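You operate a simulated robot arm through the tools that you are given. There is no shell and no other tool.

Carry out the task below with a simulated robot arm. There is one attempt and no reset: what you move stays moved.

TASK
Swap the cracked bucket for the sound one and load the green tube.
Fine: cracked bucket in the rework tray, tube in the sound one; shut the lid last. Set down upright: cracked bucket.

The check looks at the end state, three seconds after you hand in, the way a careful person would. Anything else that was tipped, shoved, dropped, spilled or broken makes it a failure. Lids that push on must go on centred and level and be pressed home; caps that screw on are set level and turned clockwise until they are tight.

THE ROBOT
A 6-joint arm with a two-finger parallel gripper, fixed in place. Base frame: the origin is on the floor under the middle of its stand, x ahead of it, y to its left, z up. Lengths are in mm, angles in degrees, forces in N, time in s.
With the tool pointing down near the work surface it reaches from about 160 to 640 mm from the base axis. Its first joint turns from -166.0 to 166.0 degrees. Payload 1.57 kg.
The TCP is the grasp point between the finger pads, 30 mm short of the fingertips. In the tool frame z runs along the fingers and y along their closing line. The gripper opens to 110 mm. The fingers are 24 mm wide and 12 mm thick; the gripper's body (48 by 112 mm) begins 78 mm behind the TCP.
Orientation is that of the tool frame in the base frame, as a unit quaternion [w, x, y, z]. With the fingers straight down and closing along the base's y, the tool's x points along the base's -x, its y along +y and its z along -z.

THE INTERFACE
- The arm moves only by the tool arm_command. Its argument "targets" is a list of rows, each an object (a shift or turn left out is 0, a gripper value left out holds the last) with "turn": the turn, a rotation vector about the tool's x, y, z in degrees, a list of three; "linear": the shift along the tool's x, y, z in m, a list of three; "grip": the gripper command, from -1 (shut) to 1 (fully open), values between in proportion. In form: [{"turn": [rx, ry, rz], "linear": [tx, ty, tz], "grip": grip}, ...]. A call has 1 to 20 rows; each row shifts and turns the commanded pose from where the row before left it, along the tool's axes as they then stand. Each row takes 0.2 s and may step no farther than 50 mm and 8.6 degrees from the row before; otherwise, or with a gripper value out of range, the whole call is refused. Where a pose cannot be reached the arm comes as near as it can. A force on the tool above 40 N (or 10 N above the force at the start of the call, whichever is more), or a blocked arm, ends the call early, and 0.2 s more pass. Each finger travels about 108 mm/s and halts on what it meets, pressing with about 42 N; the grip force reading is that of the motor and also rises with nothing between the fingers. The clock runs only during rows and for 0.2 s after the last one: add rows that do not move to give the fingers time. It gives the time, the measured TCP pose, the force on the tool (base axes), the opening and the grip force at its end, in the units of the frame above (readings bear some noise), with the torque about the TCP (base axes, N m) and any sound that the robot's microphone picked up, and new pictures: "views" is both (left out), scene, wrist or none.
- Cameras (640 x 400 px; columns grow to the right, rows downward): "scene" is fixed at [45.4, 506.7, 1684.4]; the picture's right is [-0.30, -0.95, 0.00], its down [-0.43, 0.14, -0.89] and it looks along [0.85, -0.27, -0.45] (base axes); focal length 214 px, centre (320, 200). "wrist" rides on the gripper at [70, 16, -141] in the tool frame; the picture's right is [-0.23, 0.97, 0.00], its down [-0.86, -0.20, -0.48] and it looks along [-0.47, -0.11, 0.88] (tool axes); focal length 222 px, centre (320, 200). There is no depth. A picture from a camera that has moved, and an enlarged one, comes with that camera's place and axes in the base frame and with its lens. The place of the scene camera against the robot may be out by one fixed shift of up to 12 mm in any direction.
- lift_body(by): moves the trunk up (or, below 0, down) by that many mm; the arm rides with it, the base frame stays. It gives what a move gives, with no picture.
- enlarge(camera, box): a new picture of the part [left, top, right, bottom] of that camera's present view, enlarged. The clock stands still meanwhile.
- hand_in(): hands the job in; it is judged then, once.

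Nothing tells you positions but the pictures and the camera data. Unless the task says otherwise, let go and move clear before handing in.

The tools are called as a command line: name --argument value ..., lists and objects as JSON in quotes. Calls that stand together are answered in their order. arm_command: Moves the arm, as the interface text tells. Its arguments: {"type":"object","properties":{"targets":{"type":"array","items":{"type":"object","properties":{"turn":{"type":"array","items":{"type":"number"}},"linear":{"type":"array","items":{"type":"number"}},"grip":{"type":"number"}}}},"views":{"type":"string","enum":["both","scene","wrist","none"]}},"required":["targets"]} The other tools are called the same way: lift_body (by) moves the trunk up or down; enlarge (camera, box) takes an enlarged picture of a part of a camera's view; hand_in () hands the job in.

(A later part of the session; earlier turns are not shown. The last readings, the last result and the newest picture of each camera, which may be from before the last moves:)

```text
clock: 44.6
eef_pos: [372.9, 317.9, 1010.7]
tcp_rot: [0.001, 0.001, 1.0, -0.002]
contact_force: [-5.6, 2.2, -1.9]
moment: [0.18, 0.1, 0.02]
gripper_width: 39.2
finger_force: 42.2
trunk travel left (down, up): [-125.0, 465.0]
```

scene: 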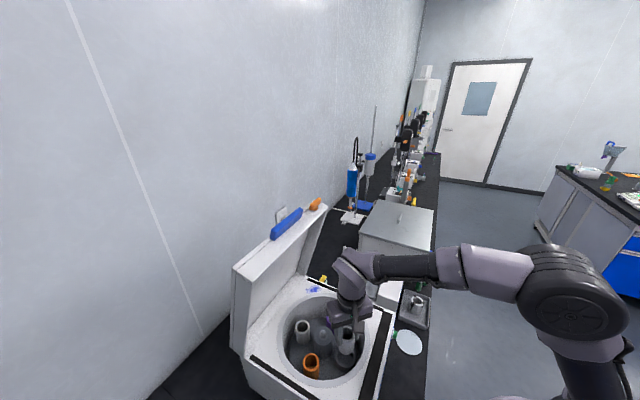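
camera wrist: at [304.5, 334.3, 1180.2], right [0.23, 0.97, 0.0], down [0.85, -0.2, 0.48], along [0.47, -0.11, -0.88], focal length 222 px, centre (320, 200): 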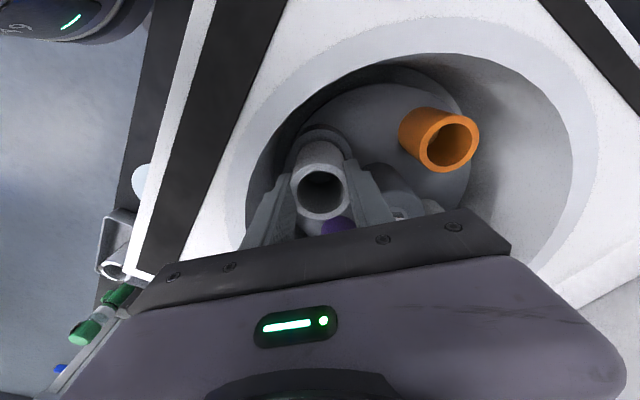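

arm_command --targets '[{"linear": [0.0008, 0.0003, 0]}, {"linear": [0, 0, 0.001]}, {}]' --views "wrist"

enlarge --camera "wrist" --box '[260, 120, 380, 230]'

enlarge --camera "scene" --box '[320, 310, 380, 370]'

```text
clock: 45.4
eef_pos: [372.7, 317.9, 1011.5]
tcp_rot: [0.001, 0.0, 1.0, 0.0]
contact_force: [1.4, 1.4, 11.8]
moment: [0.1, -0.09, 0.03]
gripper_width: 39.3
finger_force: 42.0
trunk travel left (down, up): [-125.0, 465.0]
camera wrist: at [302.8, 334.6, 1151.2], right [0.23, 0.97, 0.0], down [0.85, -0.2, 0.48], along [0.47, -0.11, -0.88], focal length 222 px, centre (320, 200)
```

wrist: 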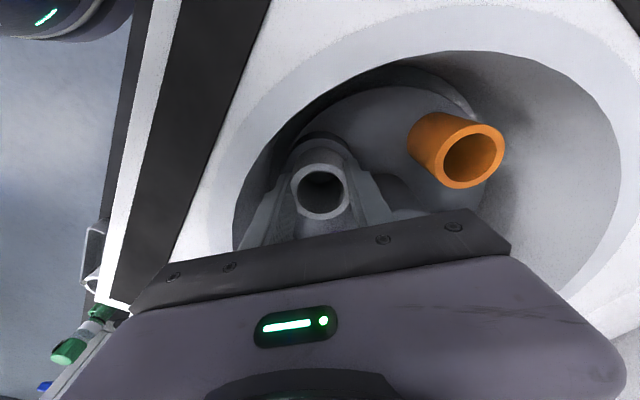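

```text
3.64 times, centred on (320, 175) of wrist
camera zoom: at [302.8, 334.6, 1151.2], right [0.23, 0.97, 0.0], down [0.85, -0.2, 0.48], along [0.47, -0.11, -0.88], focal length 808 px, centre (320, 291)
```

zoom: 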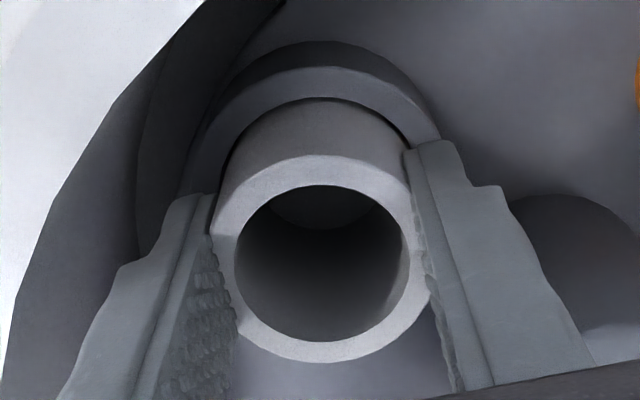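

```text
6.67 times, centred on (350, 340) of scene
camera zoom: at [45.4, 506.7, 1684.4], right [-0.3, -0.95, 0.0], down [-0.43, 0.14, -0.89], along [0.85, -0.27, -0.45], focal length 1430 px, centre (120, -733)
```

zoom: 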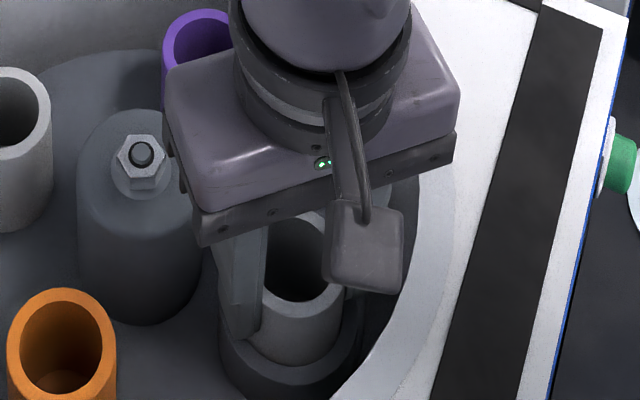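

There's now a vertical contact of about 12 N close to the expected seated height. I'll press 1 mm more to see whether it's truly on the floor of the pocket.

arm_command --targets '[{"linear": [0, 0, 0.001]}, {}]' --views "none"

```text
clock: 46.0
eef_pos: [373.3, 318.2, 1010.0]
tcp_rot: [0.003, -0.001, 1.0, 0.001]
contact_force: [5.6, 5.3, 33.2]
moment: [0.09, -0.29, -0.02]
gripper_width: 39.2
finger_force: 42.0
trunk travel left (down, up): [-125.0, 465.0]
```

It's stiff, reading 33 N within a millimetre of the height I'd expect when seated. I'll relax the push and open the fingers.

arm_command --targets '[{"linear": [0, 0, -0.0015]}, {}, {"grip": -0.2}, {"grip": -0.1}, {"grip": 0.0}, {"grip": 0.08}, {}]' --views "wrist"

enlarge --camera "wrist" --box '[260, 120, 380, 230]'

enlarge --camera "scene" --box '[320, 310, 380, 370]'

```text
clock: 47.6
eef_pos: [373.7, 318.0, 1008.8]
tcp_rot: [0.001, 0.0, 1.0, -0.002]
contact_force: [0.6, -0.5, 0.2]
moment: [0.0, -0.02, -0.02]
gripper_width: 59.4
finger_force: 0.0
trunk travel left (down, up): [-125.0, 465.0]
camera wrist: at [302.9, 334.8, 1150.8], right [0.23, 0.97, 0.0], down [0.85, -0.2, 0.48], along [0.47, -0.11, -0.88], focal length 222 px, centre (320, 200)
```

wrist: 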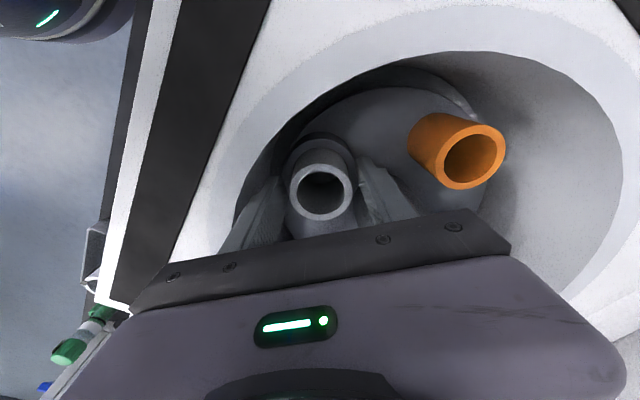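

```text
3.64 times, centred on (320, 175) of wrist
camera zoom: at [302.9, 334.8, 1150.8], right [0.23, 0.97, 0.0], down [0.85, -0.2, 0.48], along [0.47, -0.11, -0.88], focal length 808 px, centre (320, 291)
```

zoom: 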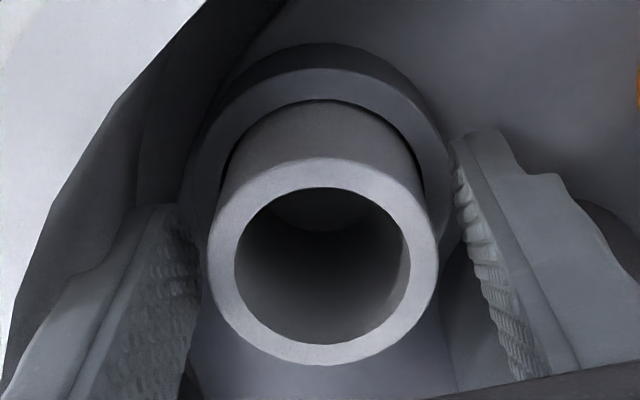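

```text
6.67 times, centred on (350, 340) of scene
camera zoom: at [45.4, 506.7, 1684.4], right [-0.3, -0.95, 0.0], down [-0.43, 0.14, -0.89], along [0.85, -0.27, -0.45], focal length 1430 px, centre (120, -733)
```

zoom: 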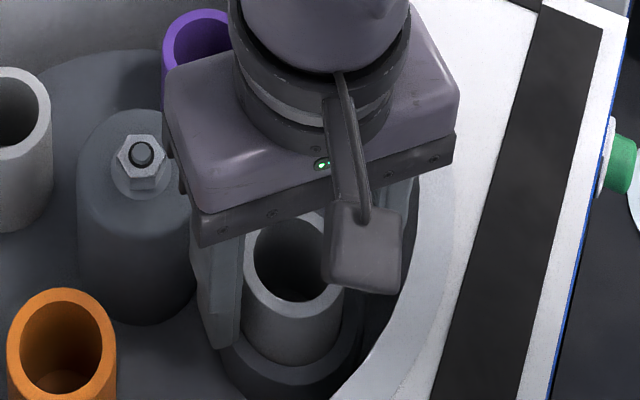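

The spare now stands in the pocket. I'll rise straight up to the same viewpoint I used earlier to check it's seated to the same depth.

arm_command --targets '[{"linear": [0, 0, -0.01]}, {"linear": [0, 0, -0.03]}, {"linear": [0, 0, -0.04]}, {"linear": [0, 0, -0.045]}, {"linear": [0, 0, -0.031]}, {}, {}]' --views "both"

enlarge --camera "wrist" --box '[280, 90, 350, 160]'

enlarge --camera "scene" --box '[285, 300, 365, 390]'

```text
clock: 49.2
eef_pos: [371.5, 318.9, 1167.7]
tcp_rot: [0.001, 0.001, 1.0, 0.0]
contact_force: [0.4, -0.2, 0.2]
moment: [0.01, -0.02, -0.01]
gripper_width: 59.4
finger_force: 0.0
trunk travel left (down, up): [-125.0, 465.0]
camera wrist: at [302.1, 335.1, 1307.9], right [0.23, 0.97, 0.0], down [0.85, -0.2, 0.48], along [0.47, -0.11, -0.88], focal length 222 px, centre (320, 200)
```

scene: 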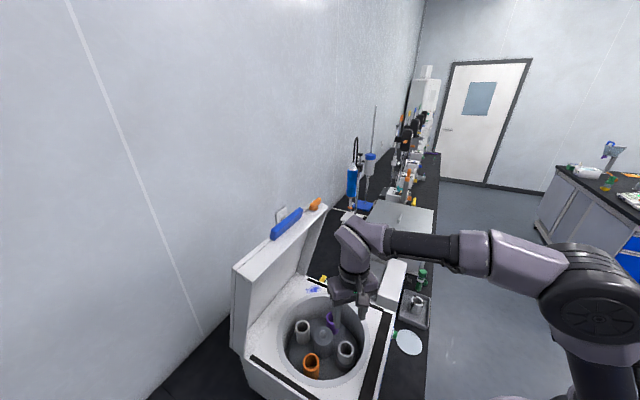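
wrist: 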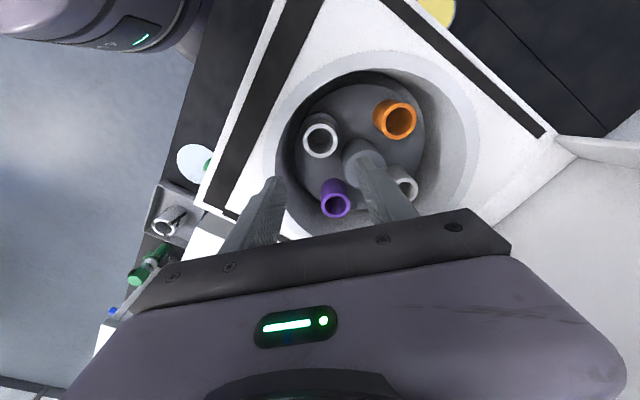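

```text
5.71 times, centred on (315, 125) of wrist
camera zoom: at [302.1, 335.1, 1307.9], right [0.23, 0.97, 0.0], down [0.85, -0.2, 0.48], along [0.47, -0.11, -0.88], focal length 1269 px, centre (349, 629)
```

zoom: 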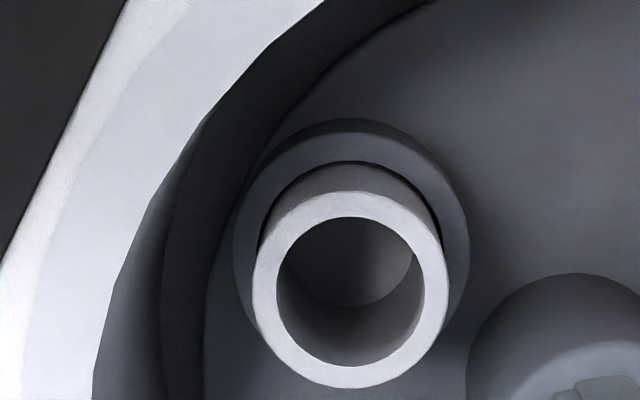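

```text
4.44 times, centred on (325, 345) of scene
camera zoom: at [45.4, 506.7, 1684.4], right [-0.3, -0.95, 0.0], down [-0.43, 0.14, -0.89], along [0.85, -0.27, -0.45], focal length 953 px, centre (298, -444)
```

zoom: 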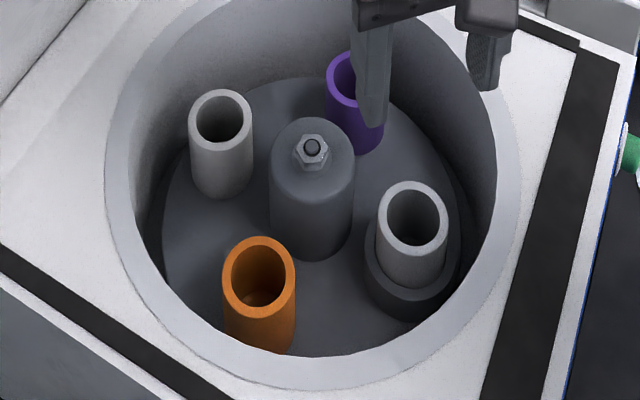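

The spare bucket's rim shows at exactly the same place as the old one did in both cameras, so it's fully seated. Now I'll go above the green tube.

arm_command --targets '[{"linear": [-0.0174, -0.0391, 0]}, {"linear": [-0.0174, -0.0391, 0]}, {"linear": [-0.0174, -0.0391, 0]}, {"linear": [-0.0174, -0.0391, 0]}, {"linear": [-0.0174, -0.0391, 0]}, {"linear": [-0.0174, -0.0391, 0]}, {"linear": [-0.0174, -0.0391, 0]}, {"linear": [-0.0174, -0.0391, 0]}, {"linear": [-0.0174, -0.0391, 0]}, {"linear": [-0.0174, -0.0391, 0]}, {"linear": [-0.0174, -0.0391, 0]}, {"linear": [-0.0174, -0.0391, 0]}, {"linear": [0, 0, 0.035]}, {"linear": [0, 0, 0.035]}, {}, {}]' --views "both"

enlarge --camera "wrist" --box '[260, 80, 380, 220]'

enlarge --camera "scene" --box '[360, 200, 460, 330]'

```text
clock: 52.6
eef_pos: [580.9, -150.0, 1097.3]
tcp_rot: [0.001, 0.0, 1.0, 0.0]
contact_force: [-0.2, 0.2, 0.5]
moment: [0.02, -0.01, -0.02]
gripper_width: 59.7
finger_force: 0.1
trunk travel left (down, up): [-125.0, 465.0]
camera wrist: at [511.4, -134.1, 1237.6], right [0.23, 0.97, 0.0], down [0.85, -0.2, 0.48], along [0.47, -0.11, -0.88], focal length 222 px, centre (320, 200)
```

scene: 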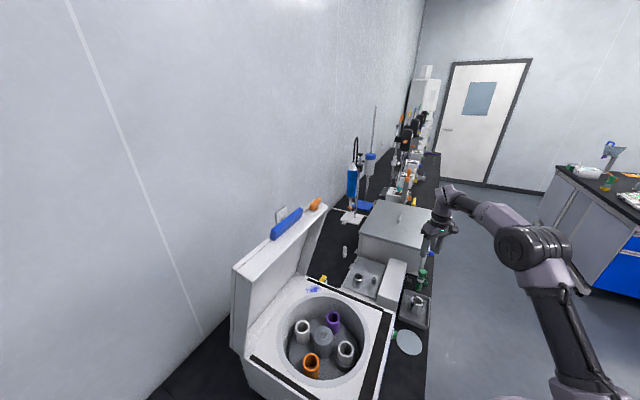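
wrist: 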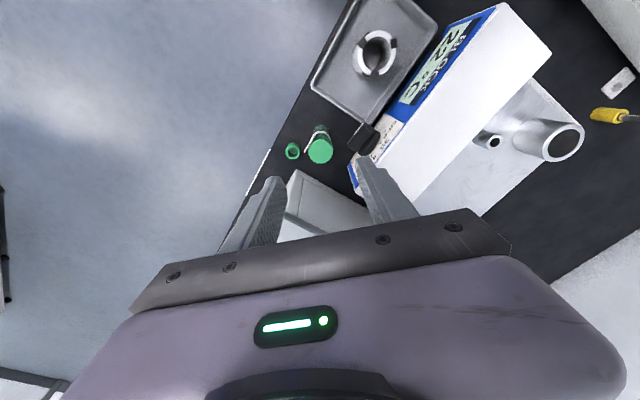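

```text
2.86 times, centred on (320, 150) of wrist
camera zoom: at [511.4, -134.1, 1237.6], right [0.23, 0.97, 0.0], down [0.85, -0.2, 0.48], along [0.47, -0.11, -0.88], focal length 635 px, centre (320, 343)
```

zoom: 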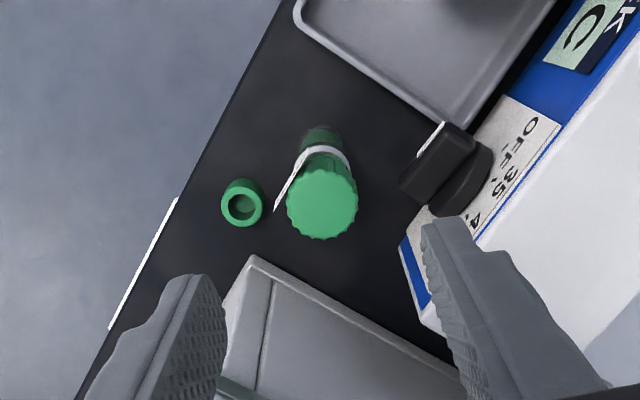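

```text
3.08 times, centred on (410, 265) of scene
camera zoom: at [45.4, 506.7, 1684.4], right [-0.3, -0.95, 0.0], down [-0.43, 0.14, -0.89], along [0.85, -0.27, -0.45], focal length 660 px, centre (43, 0)
```

zoom: 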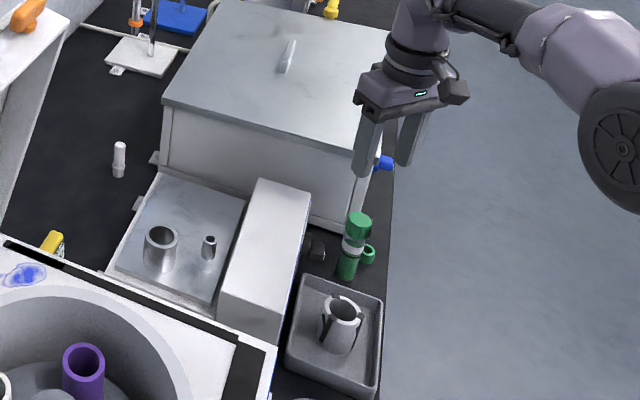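

The tube's cap is centred at about (588.3, -151.3), 32 mm wide, with a paper flag sticking out toward -y. I'll turn the gripper 45° so the fingers miss the flag and run parallel to the box, then line up above the cap.

arm_command --targets '[{"turn": [0, 0, 7.5], "grip": -0.1}, {"turn": [0, 0, 7.5]}, {"turn": [0, 0, 7.5]}, {"turn": [0, 0, 7.5]}, {"turn": [0, 0, 7.5]}, {"turn": [0, 0, 7.5]}, {}, {}]' --views "both"

enlarge --camera "wrist" --box '[240, 60, 400, 220]'

```text
clock: 54.4
eef_pos: [580.7, -150.8, 1096.9]
tcp_rot: [0.001, 0.383, 0.924, 0.0]
contact_force: [0.3, 0.3, 1.0]
moment: [0.03, -0.01, 0.0]
gripper_width: 49.3
finger_force: 0.0
trunk travel left (down, up): [-125.0, 465.0]
camera wrist: at [543.1, -89.8, 1237.9], right [0.85, 0.53, 0.0], down [0.46, -0.75, 0.48], along [0.25, -0.41, -0.88], focal length 222 px, centre (320, 200)
```

scene: 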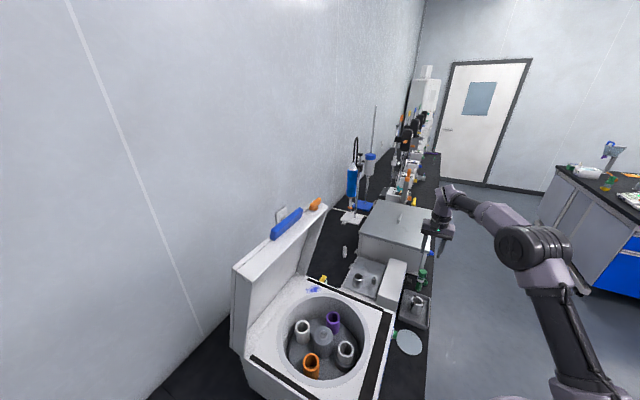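
wrist: 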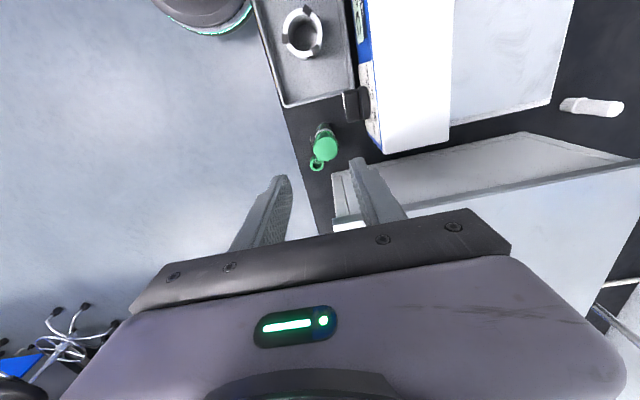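

```text
2.50 times, centred on (320, 140) of wrist
camera zoom: at [543.1, -89.8, 1237.9], right [0.85, 0.53, 0.0], down [0.46, -0.75, 0.48], along [0.25, -0.41, -0.88], focal length 555 px, centre (320, 350)
```

zoom: 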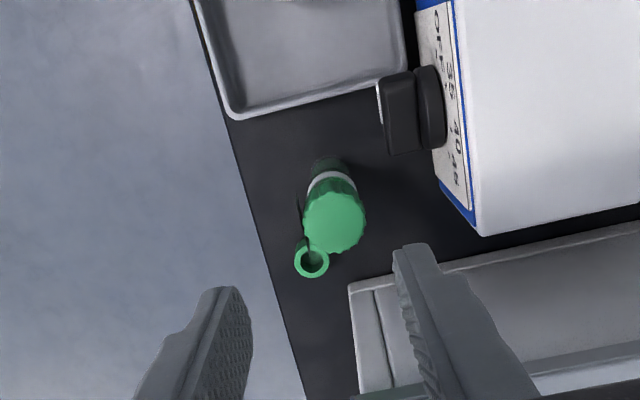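

Both views agree that the cap is at about (588.7, -151). I'll move over it and come down to just above the cap top.

arm_command --targets '[{"linear": [-0.0058, 0.0055, 0.02]}, {"linear": [0, 0, 0.035]}, {"linear": [0, 0, 0.035]}, {}, {}]' --views "both"

enlarge --camera "wrist" --box '[250, 90, 390, 230]'

enlarge --camera "scene" --box '[380, 220, 450, 310]'

```text
clock: 55.6
eef_pos: [589.9, -150.5, 1007.3]
tcp_rot: [0.001, 0.383, 0.924, 0.0]
contact_force: [0.2, 0.2, 0.5]
moment: [-0.01, -0.01, -0.02]
gripper_width: 49.3
finger_force: 0.0
trunk travel left (down, up): [-125.0, 465.0]
camera wrist: at [551.2, -89.7, 1147.6], right [0.85, 0.53, 0.0], down [0.46, -0.75, 0.48], along [0.25, -0.41, -0.88], focal length 222 px, centre (320, 200)
```

scene: 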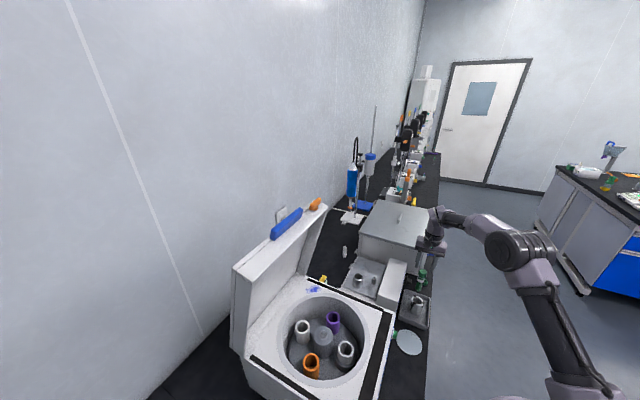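
wrist: 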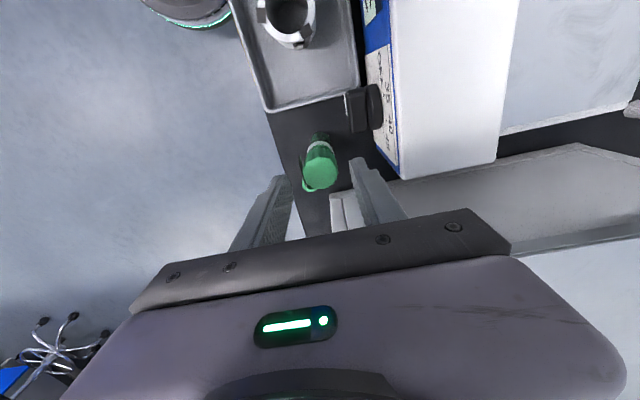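

```text
2.86 times, centred on (320, 160) of wrist
camera zoom: at [551.2, -89.7, 1147.6], right [0.85, 0.53, 0.0], down [0.46, -0.75, 0.48], along [0.25, -0.41, -0.88], focal length 635 px, centre (320, 314)
```

zoom: 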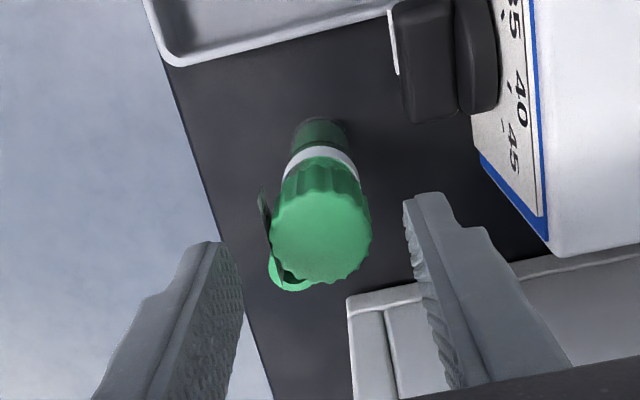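

```text
4.44 times, centred on (415, 265) of scene
camera zoom: at [45.4, 506.7, 1684.4], right [-0.3, -0.95, 0.0], down [-0.43, 0.14, -0.89], along [0.85, -0.27, -0.45], focal length 953 px, centre (-102, -89)
```

zoom: 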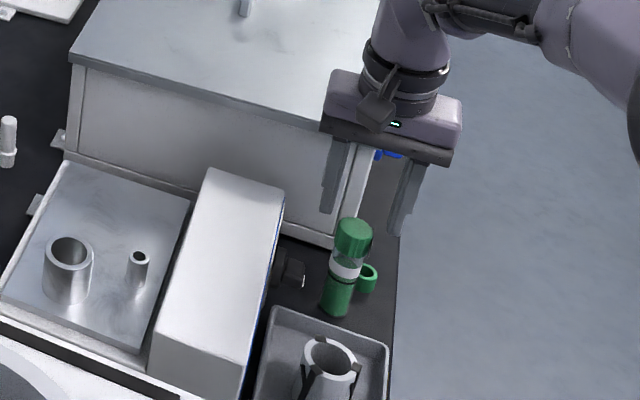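

The cap is centred between the fingers. The flag is lower down, around the band, so I'll grip only the cap at TCP z≈955 with the tips above the flag.

arm_command --targets '[{"linear": [0, 0, 0.02]}, {"linear": [0, 0, 0.02]}, {"linear": [0, 0, 0.011]}, {}, {}]' --views "both"

enlarge --camera "wrist" --box '[250, 110, 390, 240]'

enlarge --camera "scene" --box '[395, 240, 445, 300]'

```text
clock: 56.8
eef_pos: [590.5, -150.5, 956.5]
tcp_rot: [0.0, 0.382, 0.924, 0.0]
contact_force: [0.2, -0.2, -0.2]
moment: [0.0, 0.01, 0.0]
gripper_width: 49.7
finger_force: 0.1
trunk travel left (down, up): [-125.0, 465.0]
camera wrist: at [551.5, -89.5, 1096.7], right [0.85, 0.53, 0.0], down [0.46, -0.75, 0.48], along [0.25, -0.41, -0.88], focal length 222 px, centre (320, 200)
```

scene: 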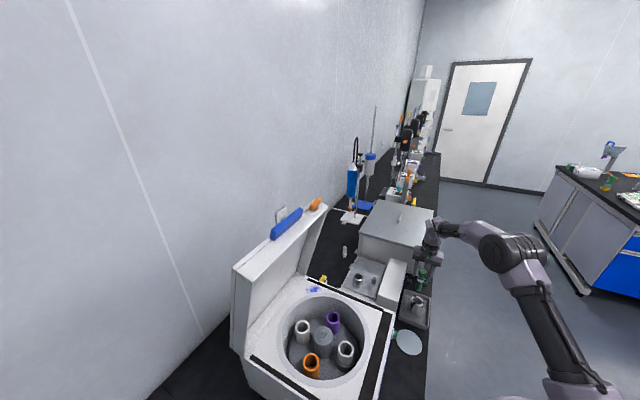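
wrist: 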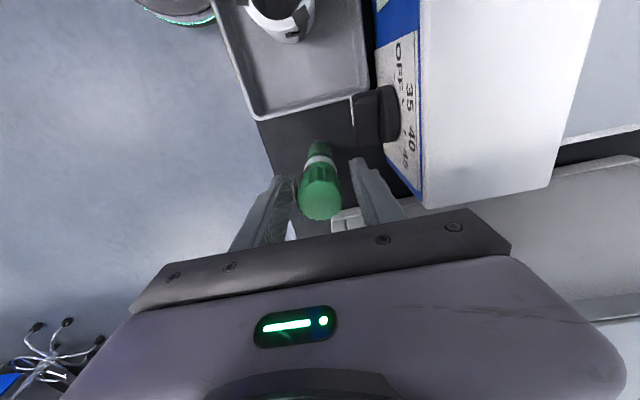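

```text
3.08 times, centred on (320, 175) of wrist
camera zoom: at [551.5, -89.5, 1096.7], right [0.85, 0.53, 0.0], down [0.46, -0.75, 0.48], along [0.25, -0.41, -0.88], focal length 684 px, centre (320, 277)
```

zoom: 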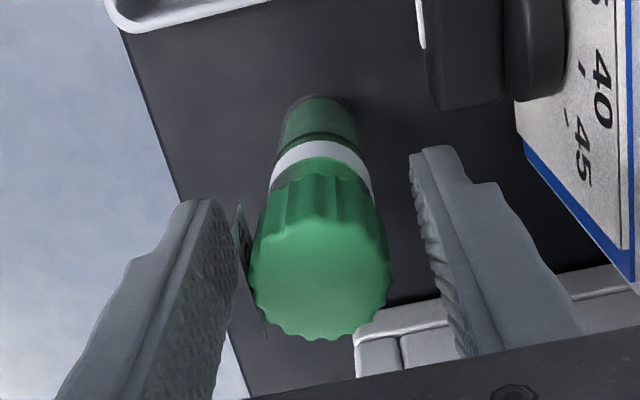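

```text
6.67 times, centred on (420, 270) of scene
camera zoom: at [45.4, 506.7, 1684.4], right [-0.3, -0.95, 0.0], down [-0.43, 0.14, -0.89], along [0.85, -0.27, -0.45], focal length 1430 px, centre (-347, -267)
```

zoom: 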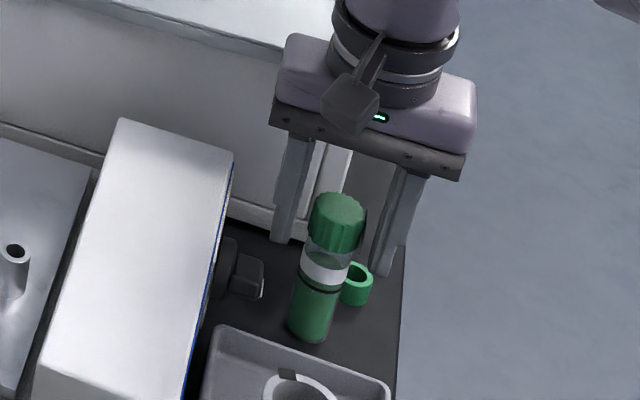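

Something thin, the flag, stands close to the cap on the left finger's side. I'll zoom in before closing.

enlarge --camera "wrist" --box '[290, 140, 350, 210]'

enlarge --camera "scene" --box '[408, 255, 433, 285]'

```text
5.71 times, centred on (320, 175) of wrist
camera zoom: at [551.5, -89.5, 1096.7], right [0.85, 0.53, 0.0], down [0.46, -0.75, 0.48], along [0.25, -0.41, -0.88], focal length 1269 px, centre (320, 343)
```

zoom: 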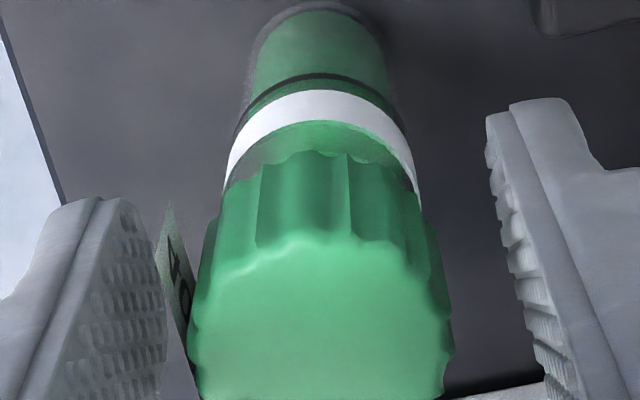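

```text
13.33 times, centred on (420, 270) of scene
camera zoom: at [45.4, 506.7, 1684.4], right [-0.3, -0.95, 0.0], down [-0.43, 0.14, -0.89], along [0.85, -0.27, -0.45], focal length 2860 px, centre (-1020, -733)
```

zoom: 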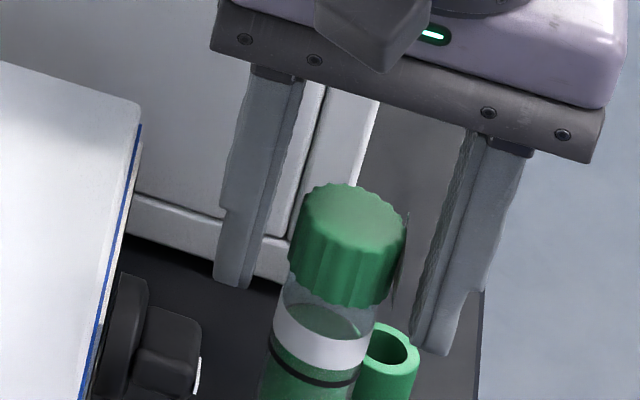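

The "flag" is a flat label lying against the side of the cap, so pressing on it is harmless. I'll close on the cap.

arm_command --targets '[{"grip": -0.3}, {"grip": -0.38}, {"grip": -0.44}, {"grip": -0.5}, {"grip": -0.5}, {"grip": -0.5}]' --views "both"

enlarge --camera "wrist" --box '[260, 120, 380, 230]'

enlarge --camera "scene" --box '[400, 250, 440, 290]'

```text
clock: 58.2
eef_pos: [589.1, -151.0, 955.0]
tcp_rot: [0.001, 0.382, 0.924, -0.001]
contact_force: [0.1, 0.9, -0.1]
moment: [0.03, 0.0, 0.05]
gripper_width: 30.2
finger_force: 39.4
trunk travel left (down, up): [-125.0, 465.0]
camera wrist: at [551.5, -89.5, 1096.8], right [0.85, 0.53, 0.0], down [0.46, -0.75, 0.48], along [0.25, -0.41, -0.88], focal length 222 px, centre (320, 200)
```

scene: 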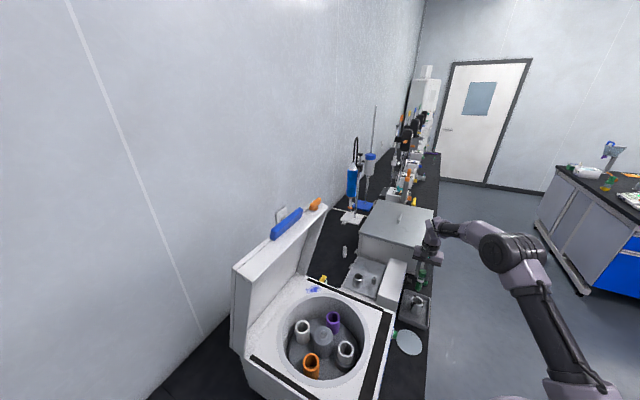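
wrist: 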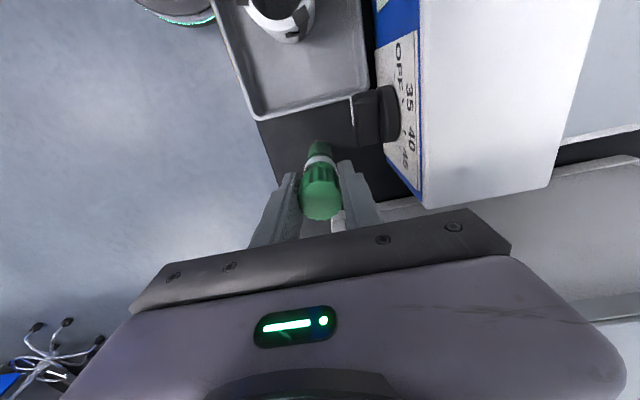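

```text
3.64 times, centred on (320, 175) of wrist
camera zoom: at [551.5, -89.5, 1096.8], right [0.85, 0.53, 0.0], down [0.46, -0.75, 0.48], along [0.25, -0.41, -0.88], focal length 808 px, centre (320, 291)
```

zoom: 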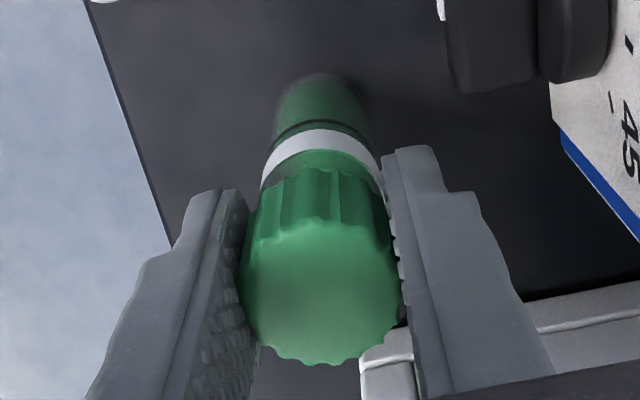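

```text
10.00 times, centred on (420, 270) of scene
camera zoom: at [45.4, 506.7, 1684.4], right [-0.3, -0.95, 0.0], down [-0.43, 0.14, -0.89], along [0.85, -0.27, -0.45], focal length 2145 px, centre (-680, -500)
```

zoom: 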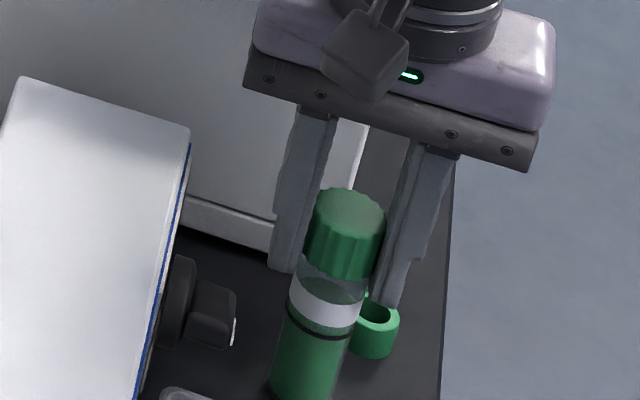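

The cap is gripped at 30 mm with 39 N. I'll lift a little and check the tube hangs straight.

arm_command --targets '[{"linear": [0, 0, -0.005], "grip": -0.52}, {"linear": [0, 0, -0.01]}, {"linear": [0, 0, -0.02]}, {"linear": [0, 0, -0.03]}, {"linear": [0, 0, -0.03]}, {}]' --views "both"

enlarge --camera "wrist" --box '[240, 90, 380, 230]'

enlarge --camera "scene" --box '[395, 210, 455, 290]'

```text
clock: 59.6
eef_pos: [588.4, -151.8, 1051.1]
tcp_rot: [0.001, 0.384, 0.923, 0.0]
contact_force: [1.4, -0.5, -0.5]
moment: [0.0, 0.02, 0.01]
gripper_width: 30.0
finger_force: 39.9
trunk travel left (down, up): [-125.0, 465.0]
camera wrist: at [550.4, -90.4, 1192.5], right [0.85, 0.53, 0.0], down [0.46, -0.75, 0.48], along [0.25, -0.41, -0.88], focal length 222 px, centre (320, 200)
```

scene: 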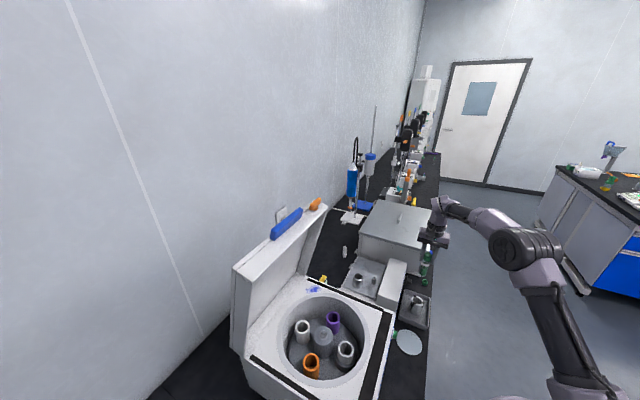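
wrist: 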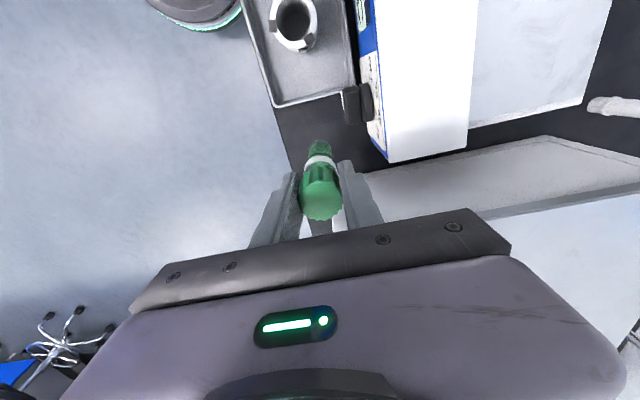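

```text
2.86 times, centred on (310, 160) of wrist
camera zoom: at [550.4, -90.4, 1192.5], right [0.85, 0.53, 0.0], down [0.46, -0.75, 0.48], along [0.25, -0.41, -0.88], focal length 635 px, centre (349, 314)
```

zoom: 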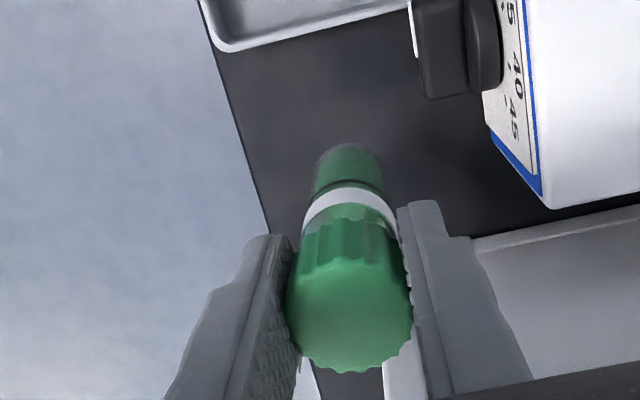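

```text
5.00 times, centred on (425, 250) of scene
camera zoom: at [45.4, 506.7, 1684.4], right [-0.3, -0.95, 0.0], down [-0.43, 0.14, -0.89], along [0.85, -0.27, -0.45], focal length 1072 px, centre (-205, -50)
```

zoom: 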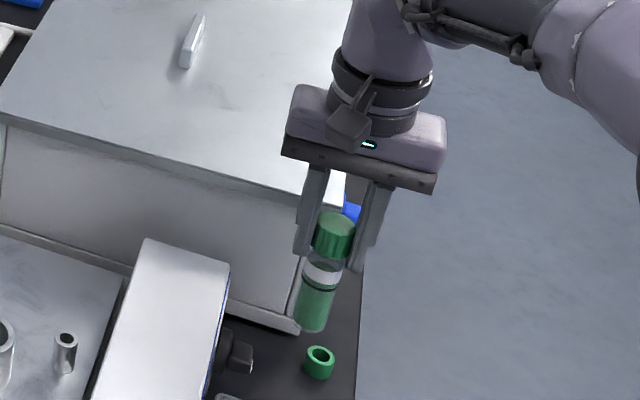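

The tube is hanging straight. I'll raise it, turn the gripper back to square, and carry it over the sound bucket.

arm_command --targets '[{"linear": [0, 0, -0.025], "turn": [0, 0, -7.5]}, {"linear": [0, 0, -0.025], "turn": [0, 0, -7.5]}, {"linear": [0, 0, -0.025], "turn": [0, 0, -7.5]}, {"linear": [0, 0, -0.025], "turn": [0, 0, -7.5]}, {"linear": [0, 0, -0.025], "turn": [0, 0, -7.5]}, {"linear": [0, 0, -0.025], "turn": [0, 0, -7.5]}, {}]' --views "none"

arm_command --targets '[{"linear": [0.009, 0.0195, 0]}, {"linear": [0.0165, 0.0362, 0]}, {"linear": [0.0179, 0.0392, 0]}, {"linear": [0.0179, 0.0392, 0]}, {"linear": [0.0179, 0.0392, 0]}, {"linear": [0.0179, 0.0392, 0]}, {"linear": [0.0179, 0.0392, 0]}, {"linear": [0.0179, 0.0392, 0]}, {"linear": [0.0179, 0.0392, 0]}, {"linear": [0.0179, 0.0392, 0]}, {"linear": [0.0179, 0.0392, 0]}, {"linear": [0.0165, 0.0362, 0]}, {"linear": [0.0113, 0.0253, 0]}, {}, {}]' --views "both"

enlarge --camera "wrist" --box '[240, 80, 400, 230]'

enlarge --camera "scene" --box '[280, 250, 420, 390]'

```text
clock: 61.2
eef_pos: [588.8, -151.7, 1201.0]
tcp_rot: [0.001, 0.0, 1.0, -0.001]
contact_force: [-0.5, 0.1, -0.3]
moment: [0.0, 0.02, -0.03]
gripper_width: 29.9
finger_force: 39.0
trunk travel left (down, up): [-125.0, 465.0]
```

```text
clock: 64.4
eef_pos: [374.0, 320.1, 1198.4]
tcp_rot: [0.001, 0.0, 1.0, -0.001]
contact_force: [-0.3, -0.3, -0.3]
moment: [0.02, 0.03, 0.01]
gripper_width: 30.3
finger_force: 39.6
trunk travel left (down, up): [-125.0, 465.0]
camera wrist: at [304.4, 335.7, 1339.6], right [0.23, 0.97, 0.0], down [0.85, -0.2, 0.48], along [0.47, -0.11, -0.88], focal length 222 px, centre (320, 200)
```

scene: 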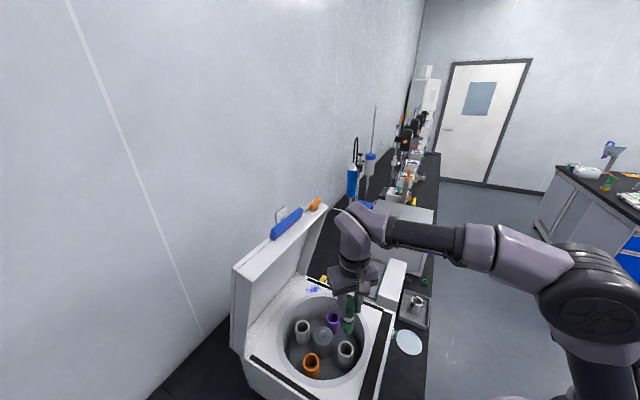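
wrist: 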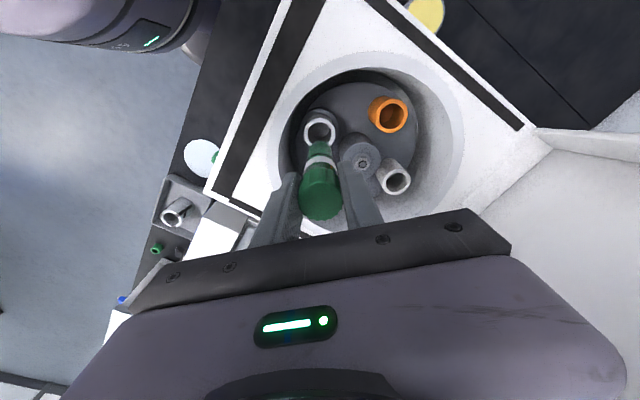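

```text
2.67 times, centred on (320, 155) of wrist
camera zoom: at [304.4, 335.7, 1339.6], right [0.23, 0.97, 0.0], down [0.85, -0.2, 0.48], along [0.47, -0.11, -0.88], focal length 592 px, centre (320, 320)
```

zoom: 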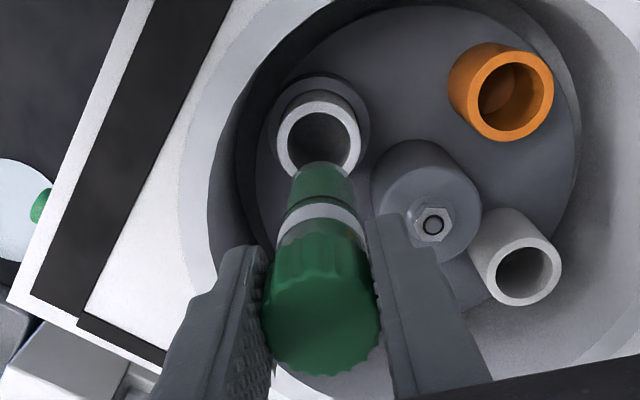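

```text
2.86 times, centred on (350, 320) of scene
camera zoom: at [45.4, 506.7, 1684.4], right [-0.3, -0.95, 0.0], down [-0.43, 0.14, -0.89], along [0.85, -0.27, -0.45], focal length 613 px, centre (234, -143)
```

zoom: 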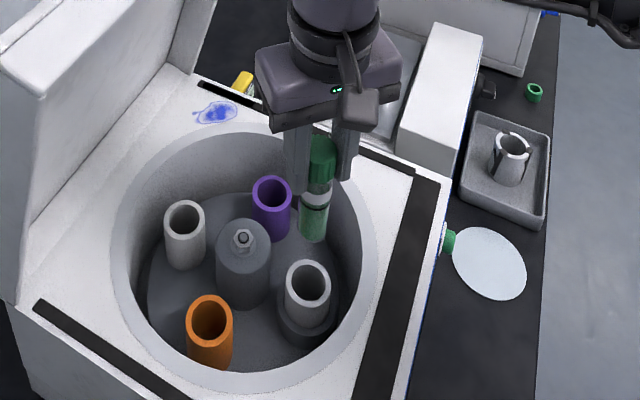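

The tube is about 1.2 mm off the bucket's centre in +y. I'll correct that and descend until its tip is just above the bucket's rim.

arm_command --targets '[{"linear": [-0.0003, -0.0012, 0.02]}, {"linear": [0, 0, 0.03]}, {"linear": [0, 0, 0.02]}, {"linear": [0, 0, 0.01]}, {}, {}]' --views "both"

enlarge --camera "wrist" --box '[260, 90, 380, 220]'

enlarge --camera "scene" --box '[310, 280, 390, 370]'

```text
clock: 65.8
eef_pos: [375.2, 319.0, 1119.9]
tcp_rot: [0.0, 0.0, 1.0, 0.0]
contact_force: [-0.2, -0.4, -0.2]
moment: [-0.04, -0.03, -0.01]
gripper_width: 30.2
finger_force: 39.0
trunk travel left (down, up): [-125.0, 465.0]
camera wrist: at [305.9, 335.0, 1260.9], right [0.23, 0.97, 0.0], down [0.85, -0.2, 0.48], along [0.47, -0.11, -0.88], focal length 222 px, centre (320, 200)
```

scene: 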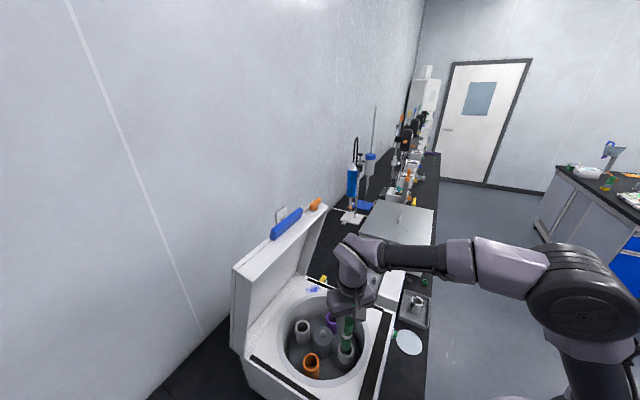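
wrist: 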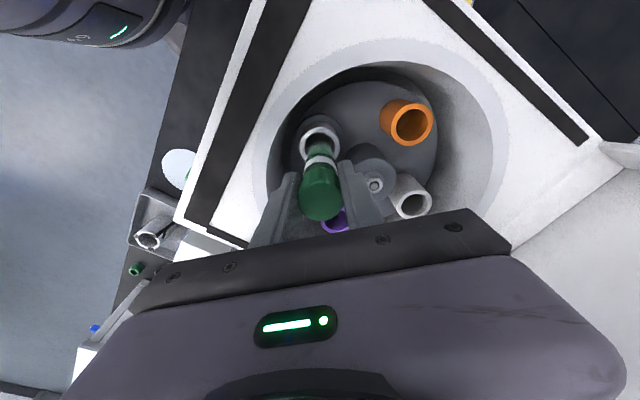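

```text
3.08 times, centred on (320, 155) of wrist
camera zoom: at [305.9, 335.0, 1260.9], right [0.23, 0.97, 0.0], down [0.85, -0.2, 0.48], along [0.47, -0.11, -0.88], focal length 684 px, centre (320, 338)
```

zoom: 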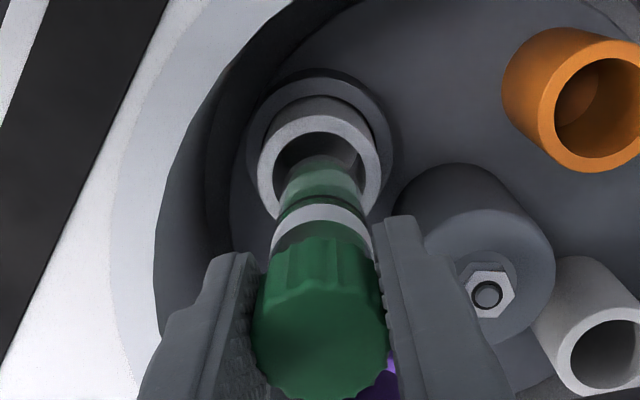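

```text
4.44 times, centred on (350, 325) of scene
camera zoom: at [45.4, 506.7, 1684.4], right [-0.3, -0.95, 0.0], down [-0.43, 0.14, -0.89], along [0.85, -0.27, -0.45], focal length 953 px, centre (187, -356)
```

zoom: 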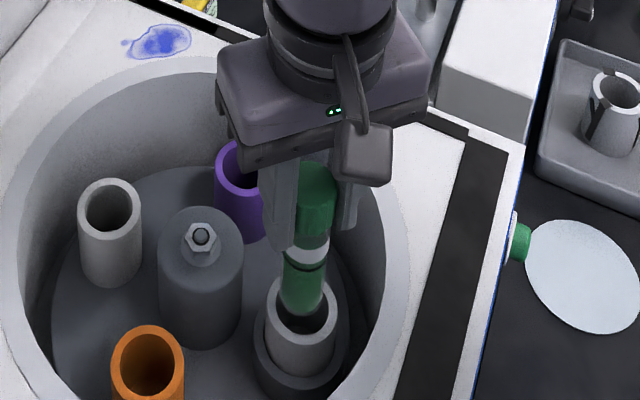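

The tube tip is centred over the bucket's bore. I'll lower it in.

arm_command --targets '[{"linear": [0, 0, 0.01]}, {"linear": [0, 0, 0.01]}, {"linear": [0, 0, 0.01]}, {"linear": [0, 0, 0.01]}, {"linear": [0, 0, 0.008]}, {}]' --views "scene"

enlarge --camera "scene" --box '[320, 290, 380, 370]'

enlarge --camera "wrist" --box '[260, 100, 380, 230]'

```text
clock: 67.2
eef_pos: [374.6, 318.1, 1072.6]
tcp_rot: [0.001, 0.0, 1.0, 0.0]
contact_force: [-0.4, 0.1, -0.3]
moment: [-0.02, 0.01, 0.03]
gripper_width: 30.1
finger_force: 39.5
trunk travel left (down, up): [-125.0, 465.0]
```

scene: 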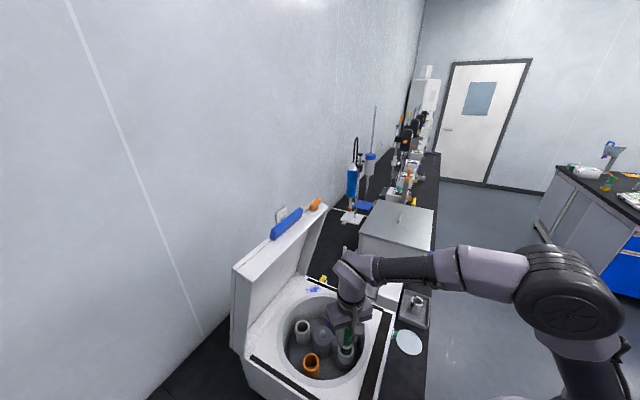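

```text
5.00 times, centred on (350, 330) of scene
camera zoom: at [45.4, 506.7, 1684.4], right [-0.3, -0.95, 0.0], down [-0.43, 0.14, -0.89], along [0.85, -0.27, -0.45], focal length 1072 px, centre (170, -450)
```

zoom: 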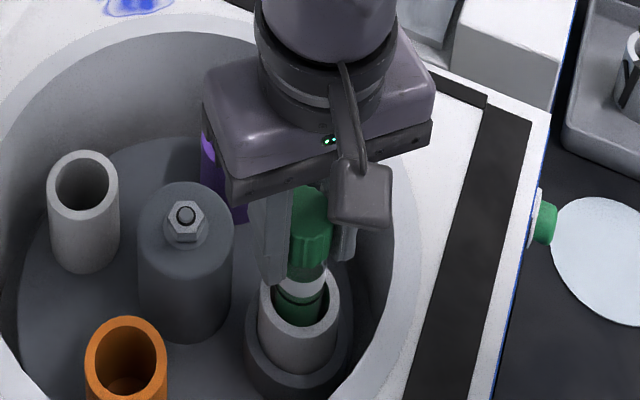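

```text
3.08 times, centred on (320, 165) of wrist
camera zoom: at [305.6, 334.6, 1213.1], right [0.23, 0.97, 0.0], down [0.85, -0.2, 0.48], along [0.47, -0.11, -0.88], focal length 684 px, centre (320, 308)
```

zoom: 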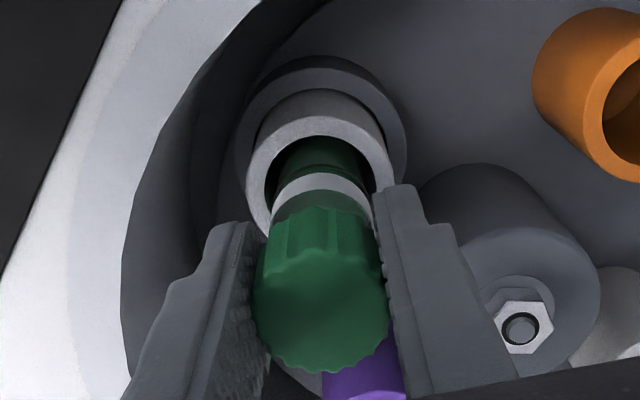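

The tube is well inside the bucket with no contact. I'll continue in small steps until it touches the floor.

arm_command --targets '[{"linear": [0, 0, 0.003]}, {"linear": [0, 0, 0.003]}, {"linear": [0, 0, 0.003]}, {"linear": [0, 0, 0.003]}, {}]' --views "none"

```text
clock: 68.4
eef_pos: [375.2, 319.2, 1060.4]
tcp_rot: [0.001, 0.0, 1.0, 0.0]
contact_force: [0.1, 0.2, -1.0]
moment: [0.03, -0.04, 0.0]
gripper_width: 30.2
finger_force: 39.4
trunk travel left (down, up): [-125.0, 465.0]
```

arm_command --targets '[{"linear": [0, 0, 0.002]}, {"linear": [0, 0, 0.002]}, {}]' --views "none"

```text
clock: 69.2
eef_pos: [374.9, 317.9, 1057.0]
tcp_rot: [0.002, 0.0, 1.0, -0.001]
contact_force: [-10.4, 4.1, 9.4]
moment: [0.47, 0.78, -0.01]
gripper_width: 30.2
finger_force: 39.7
trunk travel left (down, up): [-125.0, 465.0]
```

There's contact with a side push toward -x, so the tube's foot is against the +x wall or the corner. I'll back up slightly, shift 1.5 mm toward -x and a little +y, and retry.

arm_command --targets '[{"linear": [0.0008, 0.0004, -0.002]}, {"linear": [0.0007, 0.0003, 0]}, {}]' --views "wrist"

enlarge --camera "wrist" --box '[260, 110, 380, 230]'

enlarge --camera "scene" --box '[325, 300, 375, 370]'

```text
clock: 70.0
eef_pos: [374.3, 318.6, 1057.8]
tcp_rot: [0.001, 0.0, 1.0, -0.001]
contact_force: [-0.5, -0.9, -0.6]
moment: [0.05, -0.02, -0.03]
gripper_width: 29.9
finger_force: 38.3
trunk travel left (down, up): [-125.0, 465.0]
camera wrist: at [303.9, 335.0, 1198.9], right [0.23, 0.97, 0.0], down [0.85, -0.2, 0.48], along [0.47, -0.11, -0.88], focal length 222 px, centre (320, 200)
```

wrist: 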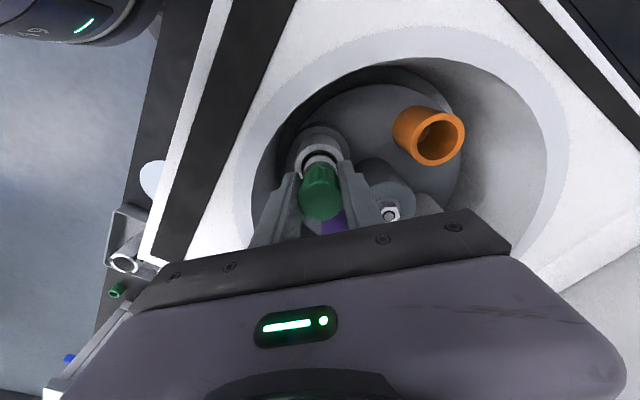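

```text
3.33 times, centred on (320, 170) of wrist
camera zoom: at [303.9, 335.0, 1198.9], right [0.23, 0.97, 0.0], down [0.85, -0.2, 0.48], along [0.47, -0.11, -0.88], focal length 740 px, centre (320, 300)
```

zoom: 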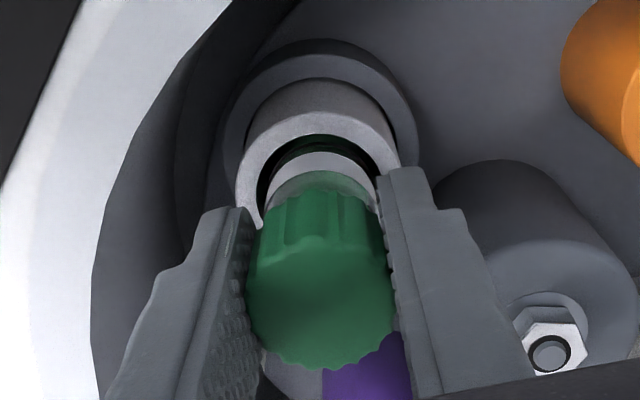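

```text
5.71 times, centred on (350, 335) of scene
camera zoom: at [45.4, 506.7, 1684.4], right [-0.3, -0.95, 0.0], down [-0.43, 0.14, -0.89], along [0.85, -0.27, -0.45], focal length 1226 px, centre (149, -571)
```

zoom: 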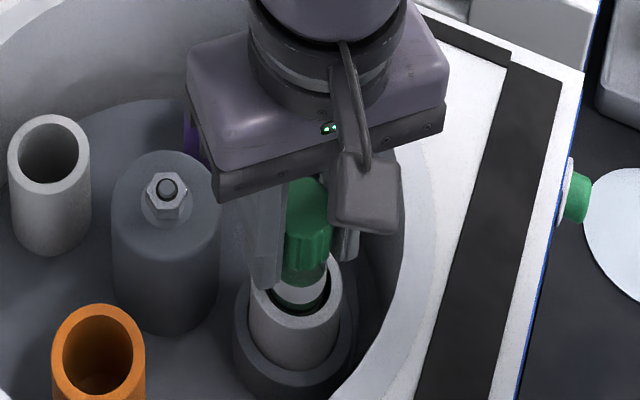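

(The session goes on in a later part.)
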